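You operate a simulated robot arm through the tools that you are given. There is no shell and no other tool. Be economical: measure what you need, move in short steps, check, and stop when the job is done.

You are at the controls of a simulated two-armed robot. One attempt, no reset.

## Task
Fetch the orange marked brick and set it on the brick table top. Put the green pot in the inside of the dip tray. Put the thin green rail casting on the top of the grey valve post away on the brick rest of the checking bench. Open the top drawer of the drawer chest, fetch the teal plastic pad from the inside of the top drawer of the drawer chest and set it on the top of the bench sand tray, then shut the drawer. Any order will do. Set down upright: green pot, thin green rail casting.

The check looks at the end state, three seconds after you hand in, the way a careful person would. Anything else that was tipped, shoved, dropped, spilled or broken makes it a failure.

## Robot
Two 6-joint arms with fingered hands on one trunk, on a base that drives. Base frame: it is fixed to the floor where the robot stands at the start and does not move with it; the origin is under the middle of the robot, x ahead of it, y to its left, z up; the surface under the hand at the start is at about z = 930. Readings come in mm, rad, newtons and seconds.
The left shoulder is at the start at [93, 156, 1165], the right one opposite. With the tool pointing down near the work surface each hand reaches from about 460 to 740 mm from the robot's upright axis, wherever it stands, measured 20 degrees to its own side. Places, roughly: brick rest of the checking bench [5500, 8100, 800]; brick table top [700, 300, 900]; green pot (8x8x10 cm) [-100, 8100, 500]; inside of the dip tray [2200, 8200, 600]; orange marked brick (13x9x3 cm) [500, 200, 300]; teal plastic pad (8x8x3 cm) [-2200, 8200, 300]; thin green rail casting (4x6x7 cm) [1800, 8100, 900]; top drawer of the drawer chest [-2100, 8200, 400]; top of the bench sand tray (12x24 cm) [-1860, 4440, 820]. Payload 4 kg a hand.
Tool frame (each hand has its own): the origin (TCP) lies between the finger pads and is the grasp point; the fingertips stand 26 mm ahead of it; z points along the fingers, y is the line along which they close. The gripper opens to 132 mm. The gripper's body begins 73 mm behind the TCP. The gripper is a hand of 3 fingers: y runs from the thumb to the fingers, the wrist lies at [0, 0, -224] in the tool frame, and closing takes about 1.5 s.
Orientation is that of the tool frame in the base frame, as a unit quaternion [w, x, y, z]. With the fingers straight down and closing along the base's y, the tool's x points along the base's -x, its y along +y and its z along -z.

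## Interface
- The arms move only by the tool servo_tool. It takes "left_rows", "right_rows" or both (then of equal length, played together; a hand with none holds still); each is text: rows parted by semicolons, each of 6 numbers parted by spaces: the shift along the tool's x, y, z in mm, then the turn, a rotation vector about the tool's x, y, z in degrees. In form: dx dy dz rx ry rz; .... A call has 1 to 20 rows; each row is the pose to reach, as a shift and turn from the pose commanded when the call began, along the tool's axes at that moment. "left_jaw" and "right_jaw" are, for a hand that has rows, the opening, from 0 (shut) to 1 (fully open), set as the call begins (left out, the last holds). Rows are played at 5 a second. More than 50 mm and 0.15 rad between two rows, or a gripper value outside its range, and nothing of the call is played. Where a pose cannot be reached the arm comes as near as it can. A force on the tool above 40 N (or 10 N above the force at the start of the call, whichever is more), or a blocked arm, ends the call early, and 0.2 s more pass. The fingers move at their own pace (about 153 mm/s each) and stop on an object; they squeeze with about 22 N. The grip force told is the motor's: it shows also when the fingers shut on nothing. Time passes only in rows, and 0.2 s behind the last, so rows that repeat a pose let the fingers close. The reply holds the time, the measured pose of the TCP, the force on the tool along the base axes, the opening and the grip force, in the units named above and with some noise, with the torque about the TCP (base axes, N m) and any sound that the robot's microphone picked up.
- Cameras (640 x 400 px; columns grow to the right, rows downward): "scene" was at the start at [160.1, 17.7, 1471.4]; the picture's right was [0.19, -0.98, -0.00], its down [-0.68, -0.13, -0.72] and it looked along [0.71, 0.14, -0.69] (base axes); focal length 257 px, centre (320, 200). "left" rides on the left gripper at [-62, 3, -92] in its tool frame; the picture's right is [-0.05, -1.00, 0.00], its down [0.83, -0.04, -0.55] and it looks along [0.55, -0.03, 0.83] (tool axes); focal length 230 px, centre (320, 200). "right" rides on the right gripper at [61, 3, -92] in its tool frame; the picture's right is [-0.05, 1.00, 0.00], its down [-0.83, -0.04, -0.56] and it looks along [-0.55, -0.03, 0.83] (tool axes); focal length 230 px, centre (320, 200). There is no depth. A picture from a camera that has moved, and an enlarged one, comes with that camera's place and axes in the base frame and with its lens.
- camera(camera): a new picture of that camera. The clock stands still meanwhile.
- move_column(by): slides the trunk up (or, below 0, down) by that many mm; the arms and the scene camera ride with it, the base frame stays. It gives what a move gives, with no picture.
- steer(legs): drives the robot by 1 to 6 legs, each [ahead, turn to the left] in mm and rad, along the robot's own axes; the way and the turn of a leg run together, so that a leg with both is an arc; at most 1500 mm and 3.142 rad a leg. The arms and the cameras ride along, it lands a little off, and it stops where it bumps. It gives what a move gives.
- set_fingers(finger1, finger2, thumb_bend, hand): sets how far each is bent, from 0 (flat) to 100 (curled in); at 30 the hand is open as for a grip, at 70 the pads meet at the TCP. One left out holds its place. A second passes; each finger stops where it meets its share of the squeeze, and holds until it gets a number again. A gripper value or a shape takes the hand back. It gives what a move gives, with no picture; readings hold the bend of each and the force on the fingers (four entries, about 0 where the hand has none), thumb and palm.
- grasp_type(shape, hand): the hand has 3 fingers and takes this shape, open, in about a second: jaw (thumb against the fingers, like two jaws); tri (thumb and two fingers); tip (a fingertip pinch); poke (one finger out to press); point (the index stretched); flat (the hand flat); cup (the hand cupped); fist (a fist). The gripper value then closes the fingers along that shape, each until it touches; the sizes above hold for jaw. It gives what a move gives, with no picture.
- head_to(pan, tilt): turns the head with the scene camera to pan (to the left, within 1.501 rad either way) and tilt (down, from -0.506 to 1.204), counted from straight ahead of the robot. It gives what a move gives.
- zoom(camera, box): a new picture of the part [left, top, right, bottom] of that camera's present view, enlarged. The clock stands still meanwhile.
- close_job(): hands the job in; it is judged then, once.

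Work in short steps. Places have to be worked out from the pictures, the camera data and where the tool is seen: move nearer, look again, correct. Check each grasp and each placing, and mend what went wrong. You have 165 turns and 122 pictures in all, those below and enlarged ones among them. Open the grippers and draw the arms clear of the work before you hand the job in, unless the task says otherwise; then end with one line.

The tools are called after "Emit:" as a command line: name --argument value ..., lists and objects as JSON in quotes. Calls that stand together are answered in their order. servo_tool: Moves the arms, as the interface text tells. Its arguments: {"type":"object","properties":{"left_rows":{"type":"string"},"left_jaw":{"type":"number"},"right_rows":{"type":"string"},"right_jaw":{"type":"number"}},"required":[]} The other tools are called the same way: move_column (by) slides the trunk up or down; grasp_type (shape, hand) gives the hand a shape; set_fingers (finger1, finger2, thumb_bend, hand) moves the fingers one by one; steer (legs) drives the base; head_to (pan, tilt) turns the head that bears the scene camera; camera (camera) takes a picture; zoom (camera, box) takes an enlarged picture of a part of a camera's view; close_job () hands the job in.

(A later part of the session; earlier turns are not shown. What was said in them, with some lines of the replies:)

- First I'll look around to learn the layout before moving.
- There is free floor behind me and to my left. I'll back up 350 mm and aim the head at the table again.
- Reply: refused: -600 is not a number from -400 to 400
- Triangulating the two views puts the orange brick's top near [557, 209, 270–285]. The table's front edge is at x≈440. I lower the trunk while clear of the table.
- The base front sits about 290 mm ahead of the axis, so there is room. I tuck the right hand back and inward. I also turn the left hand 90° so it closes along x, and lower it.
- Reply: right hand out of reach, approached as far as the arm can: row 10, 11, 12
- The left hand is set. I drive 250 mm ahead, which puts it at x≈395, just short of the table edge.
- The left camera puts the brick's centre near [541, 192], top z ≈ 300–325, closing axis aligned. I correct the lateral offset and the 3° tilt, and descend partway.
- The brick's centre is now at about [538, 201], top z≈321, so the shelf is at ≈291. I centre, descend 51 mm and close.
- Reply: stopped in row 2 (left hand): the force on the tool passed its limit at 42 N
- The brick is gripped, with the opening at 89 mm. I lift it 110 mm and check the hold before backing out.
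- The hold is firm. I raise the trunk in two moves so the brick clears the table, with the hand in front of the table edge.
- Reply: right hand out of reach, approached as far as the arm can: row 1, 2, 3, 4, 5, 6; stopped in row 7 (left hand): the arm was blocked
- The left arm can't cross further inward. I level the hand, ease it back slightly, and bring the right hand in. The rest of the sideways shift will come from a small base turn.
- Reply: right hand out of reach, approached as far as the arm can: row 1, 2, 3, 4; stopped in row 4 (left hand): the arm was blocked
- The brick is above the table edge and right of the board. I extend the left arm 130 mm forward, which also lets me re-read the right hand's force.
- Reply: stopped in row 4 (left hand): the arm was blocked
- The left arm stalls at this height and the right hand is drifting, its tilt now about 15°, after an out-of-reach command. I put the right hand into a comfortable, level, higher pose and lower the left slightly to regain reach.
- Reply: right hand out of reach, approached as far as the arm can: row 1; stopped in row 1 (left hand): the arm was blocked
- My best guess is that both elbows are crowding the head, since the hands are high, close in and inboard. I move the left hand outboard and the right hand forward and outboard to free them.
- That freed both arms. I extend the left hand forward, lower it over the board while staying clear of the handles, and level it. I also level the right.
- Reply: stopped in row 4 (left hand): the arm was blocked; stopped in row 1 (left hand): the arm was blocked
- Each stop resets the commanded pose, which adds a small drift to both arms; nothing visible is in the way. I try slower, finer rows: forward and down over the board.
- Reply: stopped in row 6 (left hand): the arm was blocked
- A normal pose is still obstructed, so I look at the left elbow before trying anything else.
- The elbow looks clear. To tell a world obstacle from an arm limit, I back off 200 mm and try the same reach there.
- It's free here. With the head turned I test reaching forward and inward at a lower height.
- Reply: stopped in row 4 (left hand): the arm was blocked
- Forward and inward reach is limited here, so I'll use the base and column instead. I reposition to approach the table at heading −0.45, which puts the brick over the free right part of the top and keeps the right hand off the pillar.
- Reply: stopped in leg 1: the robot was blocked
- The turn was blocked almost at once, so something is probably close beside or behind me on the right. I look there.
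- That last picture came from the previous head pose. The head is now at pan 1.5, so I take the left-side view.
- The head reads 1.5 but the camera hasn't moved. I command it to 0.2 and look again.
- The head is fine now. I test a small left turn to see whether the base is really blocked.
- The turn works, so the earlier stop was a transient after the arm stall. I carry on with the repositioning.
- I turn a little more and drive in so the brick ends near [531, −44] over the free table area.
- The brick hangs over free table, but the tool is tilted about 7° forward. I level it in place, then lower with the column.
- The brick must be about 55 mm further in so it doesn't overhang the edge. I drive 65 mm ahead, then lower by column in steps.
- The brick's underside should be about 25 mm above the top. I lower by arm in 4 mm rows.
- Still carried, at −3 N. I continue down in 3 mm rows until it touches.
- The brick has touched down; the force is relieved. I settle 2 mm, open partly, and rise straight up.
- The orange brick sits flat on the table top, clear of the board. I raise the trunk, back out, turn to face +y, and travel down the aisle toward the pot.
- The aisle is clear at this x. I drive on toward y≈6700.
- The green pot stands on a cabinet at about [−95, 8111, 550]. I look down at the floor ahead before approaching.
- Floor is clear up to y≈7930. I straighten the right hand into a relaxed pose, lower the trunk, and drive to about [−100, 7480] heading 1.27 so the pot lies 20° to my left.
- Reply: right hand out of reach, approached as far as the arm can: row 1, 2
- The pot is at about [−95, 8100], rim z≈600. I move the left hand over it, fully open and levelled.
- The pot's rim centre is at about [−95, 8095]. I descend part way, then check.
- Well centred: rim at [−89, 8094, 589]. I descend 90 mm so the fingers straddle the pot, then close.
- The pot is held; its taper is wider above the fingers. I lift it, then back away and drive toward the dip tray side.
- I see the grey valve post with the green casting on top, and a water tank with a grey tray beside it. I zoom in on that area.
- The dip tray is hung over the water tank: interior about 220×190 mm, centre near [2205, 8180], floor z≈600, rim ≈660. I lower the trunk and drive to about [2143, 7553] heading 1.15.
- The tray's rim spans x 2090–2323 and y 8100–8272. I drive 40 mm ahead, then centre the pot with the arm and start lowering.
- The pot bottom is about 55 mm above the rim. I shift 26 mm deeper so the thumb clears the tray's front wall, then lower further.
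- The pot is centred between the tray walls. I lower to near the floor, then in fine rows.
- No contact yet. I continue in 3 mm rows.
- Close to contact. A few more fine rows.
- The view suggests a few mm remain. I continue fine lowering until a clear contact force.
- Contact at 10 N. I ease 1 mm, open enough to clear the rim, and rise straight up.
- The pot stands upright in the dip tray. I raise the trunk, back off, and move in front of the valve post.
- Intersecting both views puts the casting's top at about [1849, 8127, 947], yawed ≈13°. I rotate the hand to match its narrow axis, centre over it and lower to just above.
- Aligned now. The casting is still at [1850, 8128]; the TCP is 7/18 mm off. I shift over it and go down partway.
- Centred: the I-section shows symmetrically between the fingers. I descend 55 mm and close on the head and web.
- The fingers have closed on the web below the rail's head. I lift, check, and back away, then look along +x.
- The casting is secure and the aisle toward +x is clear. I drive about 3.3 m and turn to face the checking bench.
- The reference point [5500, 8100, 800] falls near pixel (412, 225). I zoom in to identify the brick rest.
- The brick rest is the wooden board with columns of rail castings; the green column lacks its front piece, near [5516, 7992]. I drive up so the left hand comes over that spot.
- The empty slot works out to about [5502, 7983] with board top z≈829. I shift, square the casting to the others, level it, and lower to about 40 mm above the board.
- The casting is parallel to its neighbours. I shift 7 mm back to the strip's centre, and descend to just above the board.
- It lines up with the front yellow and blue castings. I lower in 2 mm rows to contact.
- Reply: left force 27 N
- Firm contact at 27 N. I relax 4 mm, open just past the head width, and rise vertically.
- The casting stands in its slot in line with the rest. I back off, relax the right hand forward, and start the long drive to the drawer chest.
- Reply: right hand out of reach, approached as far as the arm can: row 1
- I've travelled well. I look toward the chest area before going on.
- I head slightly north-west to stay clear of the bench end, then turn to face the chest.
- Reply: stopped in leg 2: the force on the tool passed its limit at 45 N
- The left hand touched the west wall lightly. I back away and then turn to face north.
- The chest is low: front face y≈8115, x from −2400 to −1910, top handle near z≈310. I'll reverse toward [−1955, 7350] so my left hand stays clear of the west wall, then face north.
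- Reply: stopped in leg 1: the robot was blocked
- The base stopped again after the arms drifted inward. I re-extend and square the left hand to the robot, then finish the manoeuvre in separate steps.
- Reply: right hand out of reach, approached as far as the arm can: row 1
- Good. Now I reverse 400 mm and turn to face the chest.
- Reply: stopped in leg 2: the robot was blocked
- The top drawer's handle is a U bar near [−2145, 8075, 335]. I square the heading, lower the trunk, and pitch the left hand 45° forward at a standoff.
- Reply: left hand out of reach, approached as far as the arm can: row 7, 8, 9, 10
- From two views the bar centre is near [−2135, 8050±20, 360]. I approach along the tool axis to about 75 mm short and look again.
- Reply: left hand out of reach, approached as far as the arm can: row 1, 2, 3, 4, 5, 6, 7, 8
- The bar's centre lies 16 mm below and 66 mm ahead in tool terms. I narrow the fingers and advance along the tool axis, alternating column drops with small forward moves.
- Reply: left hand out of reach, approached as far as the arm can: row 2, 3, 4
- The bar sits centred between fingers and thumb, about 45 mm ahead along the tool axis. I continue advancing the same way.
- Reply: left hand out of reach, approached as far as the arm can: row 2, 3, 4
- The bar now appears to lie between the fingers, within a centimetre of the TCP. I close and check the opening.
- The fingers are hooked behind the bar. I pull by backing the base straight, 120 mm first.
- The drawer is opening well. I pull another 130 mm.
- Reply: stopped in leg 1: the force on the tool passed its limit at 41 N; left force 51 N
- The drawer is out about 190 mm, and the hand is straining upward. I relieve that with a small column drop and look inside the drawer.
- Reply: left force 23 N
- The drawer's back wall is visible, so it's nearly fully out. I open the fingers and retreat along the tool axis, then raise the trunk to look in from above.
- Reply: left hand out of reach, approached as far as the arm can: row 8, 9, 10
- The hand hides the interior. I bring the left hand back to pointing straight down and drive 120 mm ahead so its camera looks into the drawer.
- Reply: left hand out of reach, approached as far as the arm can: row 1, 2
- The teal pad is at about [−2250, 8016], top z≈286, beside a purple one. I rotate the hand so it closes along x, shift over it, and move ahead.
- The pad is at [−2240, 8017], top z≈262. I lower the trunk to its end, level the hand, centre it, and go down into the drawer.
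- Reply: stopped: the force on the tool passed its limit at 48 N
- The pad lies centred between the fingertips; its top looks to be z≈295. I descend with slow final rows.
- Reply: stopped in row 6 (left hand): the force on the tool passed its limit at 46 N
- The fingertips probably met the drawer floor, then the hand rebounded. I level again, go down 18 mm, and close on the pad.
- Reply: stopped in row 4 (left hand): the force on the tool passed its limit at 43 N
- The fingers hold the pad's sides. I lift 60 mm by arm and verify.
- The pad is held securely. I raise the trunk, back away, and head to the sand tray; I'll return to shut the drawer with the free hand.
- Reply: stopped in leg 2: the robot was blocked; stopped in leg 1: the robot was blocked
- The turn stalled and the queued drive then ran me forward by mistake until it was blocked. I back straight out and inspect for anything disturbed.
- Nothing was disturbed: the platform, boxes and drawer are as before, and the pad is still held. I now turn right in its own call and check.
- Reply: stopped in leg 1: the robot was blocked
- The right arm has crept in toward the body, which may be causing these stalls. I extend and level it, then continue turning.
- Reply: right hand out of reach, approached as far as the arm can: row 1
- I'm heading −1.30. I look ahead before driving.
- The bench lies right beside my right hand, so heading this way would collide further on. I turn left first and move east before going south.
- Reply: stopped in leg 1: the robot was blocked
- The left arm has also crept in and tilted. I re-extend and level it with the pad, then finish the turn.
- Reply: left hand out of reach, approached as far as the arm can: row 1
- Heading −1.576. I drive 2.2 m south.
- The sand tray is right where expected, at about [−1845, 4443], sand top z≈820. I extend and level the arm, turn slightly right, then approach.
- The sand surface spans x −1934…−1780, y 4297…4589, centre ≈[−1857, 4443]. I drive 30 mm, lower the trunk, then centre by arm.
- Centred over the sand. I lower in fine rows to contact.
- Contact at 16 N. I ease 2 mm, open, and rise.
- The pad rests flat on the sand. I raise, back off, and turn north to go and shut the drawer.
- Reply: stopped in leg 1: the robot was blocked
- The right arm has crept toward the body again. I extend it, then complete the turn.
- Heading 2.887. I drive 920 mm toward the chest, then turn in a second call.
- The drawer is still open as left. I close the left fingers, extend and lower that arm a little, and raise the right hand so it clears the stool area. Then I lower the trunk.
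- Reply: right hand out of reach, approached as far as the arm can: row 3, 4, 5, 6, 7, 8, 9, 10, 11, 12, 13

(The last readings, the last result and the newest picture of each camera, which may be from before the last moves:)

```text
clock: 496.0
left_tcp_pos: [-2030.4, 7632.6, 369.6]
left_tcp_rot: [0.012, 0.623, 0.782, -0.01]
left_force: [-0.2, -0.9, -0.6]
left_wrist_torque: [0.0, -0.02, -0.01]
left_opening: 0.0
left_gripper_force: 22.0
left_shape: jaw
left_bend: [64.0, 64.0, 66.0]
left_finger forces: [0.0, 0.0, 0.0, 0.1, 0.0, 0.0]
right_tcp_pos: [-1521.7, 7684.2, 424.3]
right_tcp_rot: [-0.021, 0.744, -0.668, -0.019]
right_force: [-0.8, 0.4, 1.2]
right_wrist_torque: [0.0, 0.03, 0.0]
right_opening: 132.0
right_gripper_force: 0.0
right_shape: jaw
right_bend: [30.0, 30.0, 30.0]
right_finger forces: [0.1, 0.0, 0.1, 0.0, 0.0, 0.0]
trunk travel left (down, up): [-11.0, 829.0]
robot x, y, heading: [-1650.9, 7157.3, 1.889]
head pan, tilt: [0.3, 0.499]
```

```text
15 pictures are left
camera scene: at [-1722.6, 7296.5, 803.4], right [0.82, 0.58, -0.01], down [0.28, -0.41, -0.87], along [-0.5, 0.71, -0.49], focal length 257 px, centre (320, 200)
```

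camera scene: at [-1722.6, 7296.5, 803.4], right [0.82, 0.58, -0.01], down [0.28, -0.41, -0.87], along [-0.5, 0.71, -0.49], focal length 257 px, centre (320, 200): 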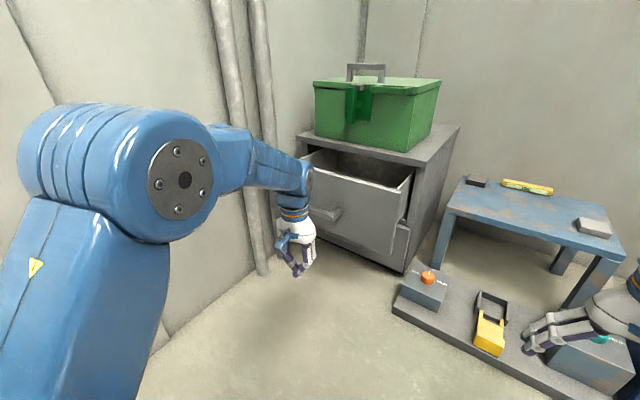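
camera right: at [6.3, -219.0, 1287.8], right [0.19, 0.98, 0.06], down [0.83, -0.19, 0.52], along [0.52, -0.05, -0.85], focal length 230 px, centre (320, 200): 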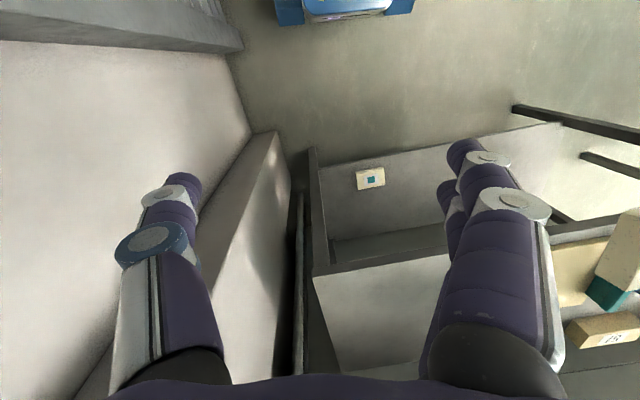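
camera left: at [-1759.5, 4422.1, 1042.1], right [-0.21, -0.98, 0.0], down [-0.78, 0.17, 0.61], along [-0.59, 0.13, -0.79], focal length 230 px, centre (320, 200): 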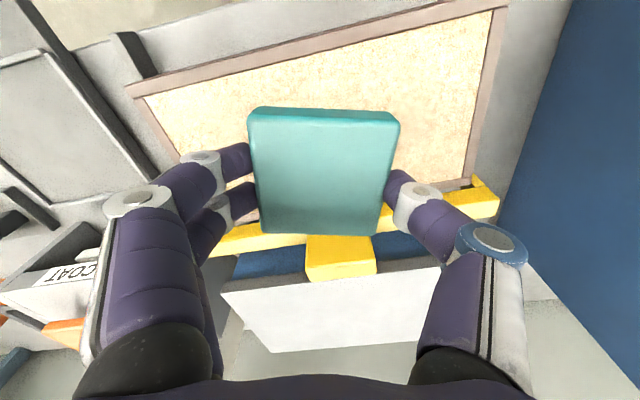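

The right hand would come near the stool, so I retract it 80 mm and extend the left 55 mm further. Then I push the handle by driving in.

Emit:
servo_tool --left_rows "10 0 0 0 0 0; 20 0 0 0 0 0; 30 0 0 0 0 0; 40 0 0 0 0 0; 50 0 0 0 0 0; 55 0 0 0 0 0; 55 0 0 0 0 0; 55 0 0 0 0 0" --right_rows "10 0 0 0 0 0; 20 0 0 0 0 0; 30 0 0 0 0 0; 40 0 0 0 0 0; 50 0 0 0 0 0; 60 0 0 0 0 0; 70 0 0 0 0 0; 80 0 0 0 0 0"

Emit:
steer --legs '[[190, 0]]'

Emit:
camera --camera "scene"

```text
clock: 497.8
left_tcp_pos: [-2044.0, 7686.1, 368.1]
left_tcp_rot: [0.013, 0.623, 0.782, -0.01]
left_force: [-1.1, -0.1, 0.6]
left_wrist_torque: [-0.02, -0.01, 0.02]
left_opening: 0.0
left_gripper_force: 21.7
left_shape: jaw
left_bend: [64.0, 64.0, 66.0]
left_finger forces: [0.0, 0.0, 0.0, 0.0, 0.0, 0.0]
right_tcp_pos: [-1531.7, 7661.6, 391.6]
right_tcp_rot: [-0.021, 0.743, -0.669, -0.019]
right_force: [-0.3, -0.2, 0.1]
right_wrist_torque: [0.01, 0.0, 0.0]
right_opening: 132.1
right_gripper_force: 0.0
right_shape: jaw
right_bend: [30.0, 30.0, 30.0]
right_finger forces: [0.1, 0.0, 0.0, 0.0, 0.0, 0.0]
right hand out of reach, approached as far as the arm can: row 1, 2, 3, 4, 5, 6, 7, 8
trunk travel left (down, up): [-11.0, 829.0]
robot x, y, heading: [-1649.8, 7160.3, 1.888]
head pan, tilt: [0.3, 0.499]
```

```text
clock: 499.4
left_tcp_pos: [-2105.0, 7873.9, 367.7]
left_tcp_rot: [0.012, 0.623, 0.782, -0.009]
left_force: [1.1, -0.2, -0.8]
left_wrist_torque: [0.01, 0.01, 0.01]
left_opening: 0.1
left_gripper_force: 21.9
left_shape: jaw
left_bend: [64.0, 64.0, 66.0]
left_finger forces: [0.0, 0.1, 0.0, 0.0, 0.0, 0.1]
right_tcp_pos: [-1593.0, 7849.2, 391.6]
right_tcp_rot: [-0.021, 0.743, -0.668, -0.018]
right_force: [0.3, 0.9, -0.2]
right_wrist_torque: [-0.03, 0.0, 0.02]
right_opening: 131.9
right_gripper_force: 0.1
right_shape: jaw
right_bend: [30.0, 30.0, 30.0]
right_finger forces: [0.0, 0.0, 0.1, 0.0, 0.0, 0.0]
trunk travel left (down, up): [-11.0, 829.0]
robot x, y, heading: [-1707.6, 7351.5, 1.888]
head pan, tilt: [0.3, 0.499]
```

```text
14 pictures are left
camera scene: at [-1783.0, 7483.5, 803.4], right [0.82, 0.58, -0.01], down [0.28, -0.41, -0.87], along [-0.5, 0.71, -0.49], focal length 257 px, centre (320, 200)
```

scene: 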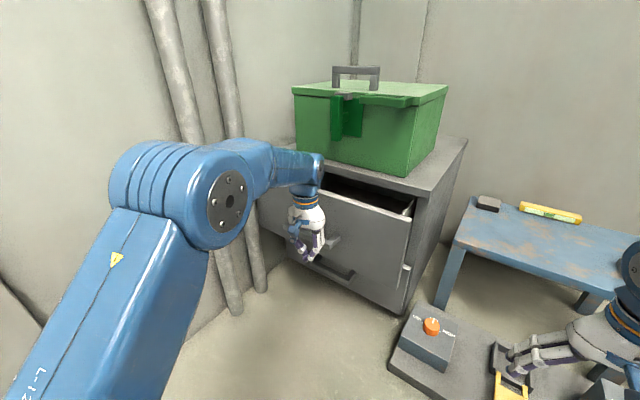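

The drawer is sliding shut. I push about 105 mm more.

Emit:
steer --legs '[[105, 0]]'

Emit:
camera --camera "scene"

```text
clock: 500.6
left_tcp_pos: [-2134.9, 7968.9, 379.8]
left_tcp_rot: [0.005, 0.624, 0.782, -0.005]
left_force: [0.6, 0.6, -0.2]
left_wrist_torque: [0.04, 0.04, -0.02]
left_opening: 0.0
left_gripper_force: 21.8
left_shape: jaw
left_bend: [64.0, 64.0, 66.0]
left_finger forces: [0.0, 0.0, 0.0, 0.0, 0.0, 0.0]
right_tcp_pos: [-1622.6, 7940.0, 385.5]
right_tcp_rot: [-0.015, 0.743, -0.669, -0.007]
right_force: [-0.1, 0.1, 0.8]
right_wrist_torque: [-0.03, 0.0, 0.01]
right_opening: 131.9
right_gripper_force: 0.0
right_shape: jaw
right_bend: [30.0, 30.0, 30.0]
right_finger forces: [0.1, 0.1, 0.0, 0.1, 0.1, 0.1]
trunk travel left (down, up): [-11.0, 829.0]
robot x, y, heading: [-1744.8, 7448.3, 1.889]
head pan, tilt: [0.3, 0.499]
```

```text
13 pictures are left
camera scene: at [-1815.8, 7584.0, 803.4], right [0.82, 0.58, -0.01], down [0.28, -0.41, -0.87], along [-0.5, 0.71, -0.49], focal length 257 px, centre (320, 200)
```

scene: 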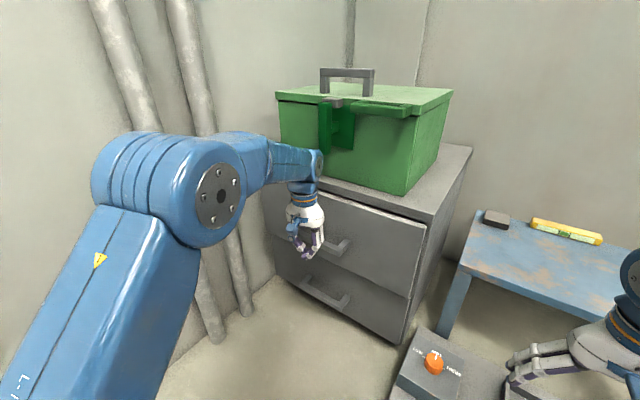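

Almost shut. I push gently another 30 mm until resistance, then zoom in.

Emit:
steer --legs '[[30, 0]]'

Emit:
zoom --camera "scene" --box '[240, 150, 480, 350]'

```text
clock: 501.4
left_tcp_pos: [-2141.9, 7991.0, 391.2]
left_tcp_rot: [-0.002, 0.624, 0.781, 0.0]
left_force: [0.1, 0.1, 0.2]
left_wrist_torque: [0.02, 0.04, 0.01]
left_opening: 0.0
left_gripper_force: 21.7
left_shape: jaw
left_bend: [64.0, 64.0, 66.0]
left_finger forces: [0.0, 0.0, 0.0, 0.1, 0.1, 0.1]
right_tcp_pos: [-1629.0, 7957.9, 379.2]
right_tcp_rot: [-0.009, 0.744, -0.668, 0.003]
right_force: [-0.6, 1.2, 0.6]
right_wrist_torque: [0.02, -0.03, -0.01]
right_opening: 132.0
right_gripper_force: 0.1
right_shape: jaw
right_bend: [30.0, 30.0, 30.0]
right_finger forces: [0.0, 0.0, 0.0, 0.1, 0.0, 0.0]
trunk travel left (down, up): [-11.0, 829.0]
robot x, y, heading: [-1750.7, 7477.7, 1.884]
head pan, tilt: [0.3, 0.499]
```

```text
2.00 times, centred on (360, 250) of scene
camera zoom: at [-1825.0, 7612.3, 803.4], right [0.82, 0.58, -0.01], down [0.28, -0.41, -0.87], along [-0.5, 0.71, -0.49], focal length 514 px, centre (240, 100)
```

zoom: 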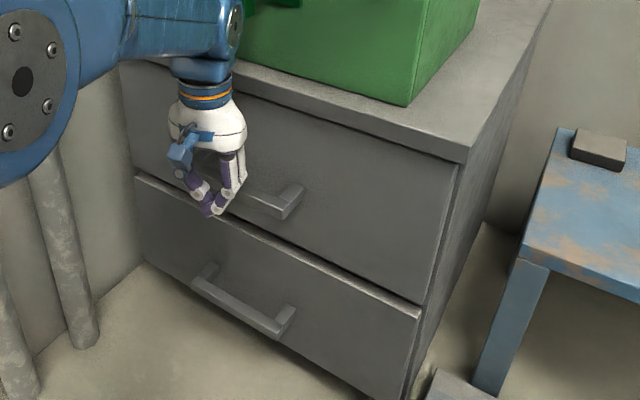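

It looks flush. One more gentle 15 mm push to confirm there is no travel left.

Emit:
steer --legs '[[20, 0]]'

Emit:
zoom --camera "scene" --box '[240, 150, 480, 350]'

```text
clock: 502.3
left_tcp_pos: [-2140.3, 7985.3, 425.0]
left_tcp_rot: [-0.019, 0.624, 0.781, 0.011]
left_force: [-0.3, -0.2, 0.5]
left_wrist_torque: [0.0, 0.04, 0.01]
left_opening: 0.2
left_gripper_force: 21.9
left_shape: jaw
left_bend: [64.0, 65.0, 66.0]
left_finger forces: [0.1, 0.0, 0.0, 0.0, 0.0, 0.1]
right_tcp_pos: [-1625.4, 7943.4, 357.5]
right_tcp_rot: [0.01, 0.744, -0.667, 0.036]
right_force: [-0.2, 0.3, 0.2]
right_wrist_torque: [-0.01, 0.01, 0.01]
right_opening: 132.0
right_gripper_force: 0.0
right_shape: jaw
right_bend: [30.0, 30.0, 30.0]
right_finger forces: [0.0, 0.1, 0.1, 0.0, 0.0, 0.0]
trunk travel left (down, up): [-11.0, 829.0]
robot x, y, heading: [-1755.3, 7496.9, 1.887]
head pan, tilt: [0.3, 0.499]
stopped in leg 1: the force on the tool passed its limit at 45 N (the readings are from after the stop); the commanded pose is now the measured one
```

```text
2.00 times, centred on (360, 250) of scene
camera zoom: at [-1830.3, 7629.1, 803.7], right [0.82, 0.58, -0.01], down [0.28, -0.41, -0.87], along [-0.5, 0.71, -0.49], focal length 514 px, centre (240, 100)
```

zoom: 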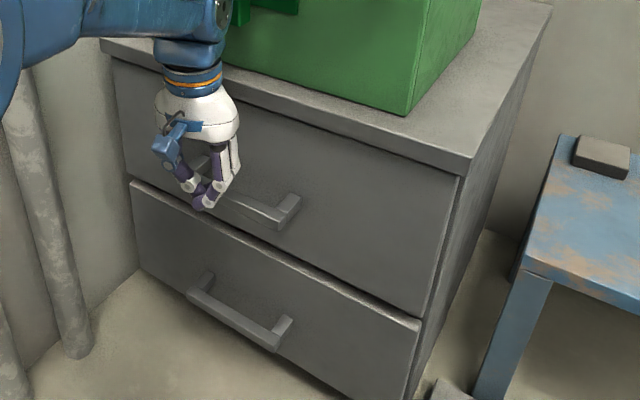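

The push met a hard stop at 45 N, so the drawer is shut. I back straight away, check, and open the hand.

Emit:
steer --legs '[[-450, 0]]'

Emit:
servo_tool --left_rows "0 0 0 0 0 0; 0 0 0 0 0 0; 0 0 0 0 0 0; 0 0 0 0 0 0; 0 0 0 0 0 0" --left_jaw 1

Emit:
camera --camera "scene"

```text
clock: 505.1
left_tcp_pos: [-1999.5, 7542.7, 421.3]
left_tcp_rot: [-0.017, 0.621, 0.783, 0.01]
left_force: [0.3, 0.2, -0.8]
left_wrist_torque: [-0.03, -0.01, 0.01]
left_opening: 0.0
left_gripper_force: 22.1
left_shape: jaw
left_bend: [64.0, 65.0, 66.0]
left_finger forces: [0.0, 0.0, 0.1, 0.0, 0.0, 0.0]
right_tcp_pos: [-1482.7, 7506.7, 359.5]
right_tcp_rot: [0.01, 0.746, -0.665, 0.036]
right_force: [0.3, 0.5, 0.2]
right_wrist_torque: [0.01, 0.02, 0.02]
right_opening: 132.0
right_gripper_force: 0.0
right_shape: jaw
right_bend: [30.0, 30.0, 30.0]
right_finger forces: [0.1, 0.1, 0.0, 0.0, 0.0, 0.0]
trunk travel left (down, up): [-11.0, 829.0]
robot x, y, heading: [-1612.3, 7051.6, 1.894]
head pan, tilt: [0.3, 0.499]
```

```text
clock: 506.3
left_tcp_pos: [-1997.0, 7536.2, 432.4]
left_tcp_rot: [-0.025, 0.621, 0.783, 0.014]
left_force: [0.3, 0.7, -0.5]
left_wrist_torque: [0.03, 0.0, 0.01]
left_opening: 131.8
left_gripper_force: 0.2
left_shape: jaw
left_bend: [30.0, 30.0, 30.0]
left_finger forces: [0.0, 0.0, 0.1, 0.0, 0.0, 0.0]
right_tcp_pos: [-1481.0, 7494.7, 350.7]
right_tcp_rot: [0.016, 0.746, -0.664, 0.047]
right_force: [0.3, 0.9, 0.5]
right_wrist_torque: [0.0, -0.01, 0.0]
right_opening: 131.9
right_gripper_force: 0.0
right_shape: jaw
right_bend: [30.0, 30.0, 30.0]
right_finger forces: [0.0, 0.0, 0.0, 0.0, 0.0, 0.1]
trunk travel left (down, up): [-11.0, 829.0]
robot x, y, heading: [-1610.5, 7056.0, 1.893]
head pan, tilt: [0.3, 0.499]
```

```text
10 pictures are left
camera scene: at [-1686.8, 7190.6, 803.4], right [0.81, 0.58, -0.01], down [0.28, -0.4, -0.87], along [-0.51, 0.7, -0.49], focal length 257 px, centre (320, 200)
```

scene: 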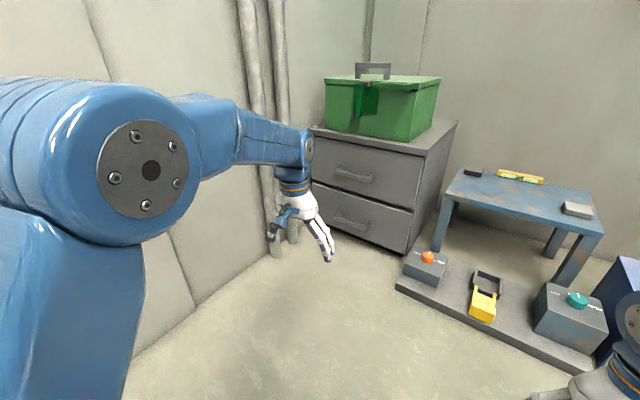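

The drawer is shut flush, nothing around it was moved, the hands are open and both arms are clear. I hand in.

Emit:
close_job

```text
The job is handed in.
```

I finished and handed in all four jobs. The orange brick is on the table top. The green pot stands upright in the dip tray. The green rail casting stands upright in the empty slot of the brick rest. The teal pad lies on the sand tray and the top drawer is shut; near the chest I touched the west wall lightly and once drove too far forward until the base was blocked, but the pictures afterwards show nothing moved.
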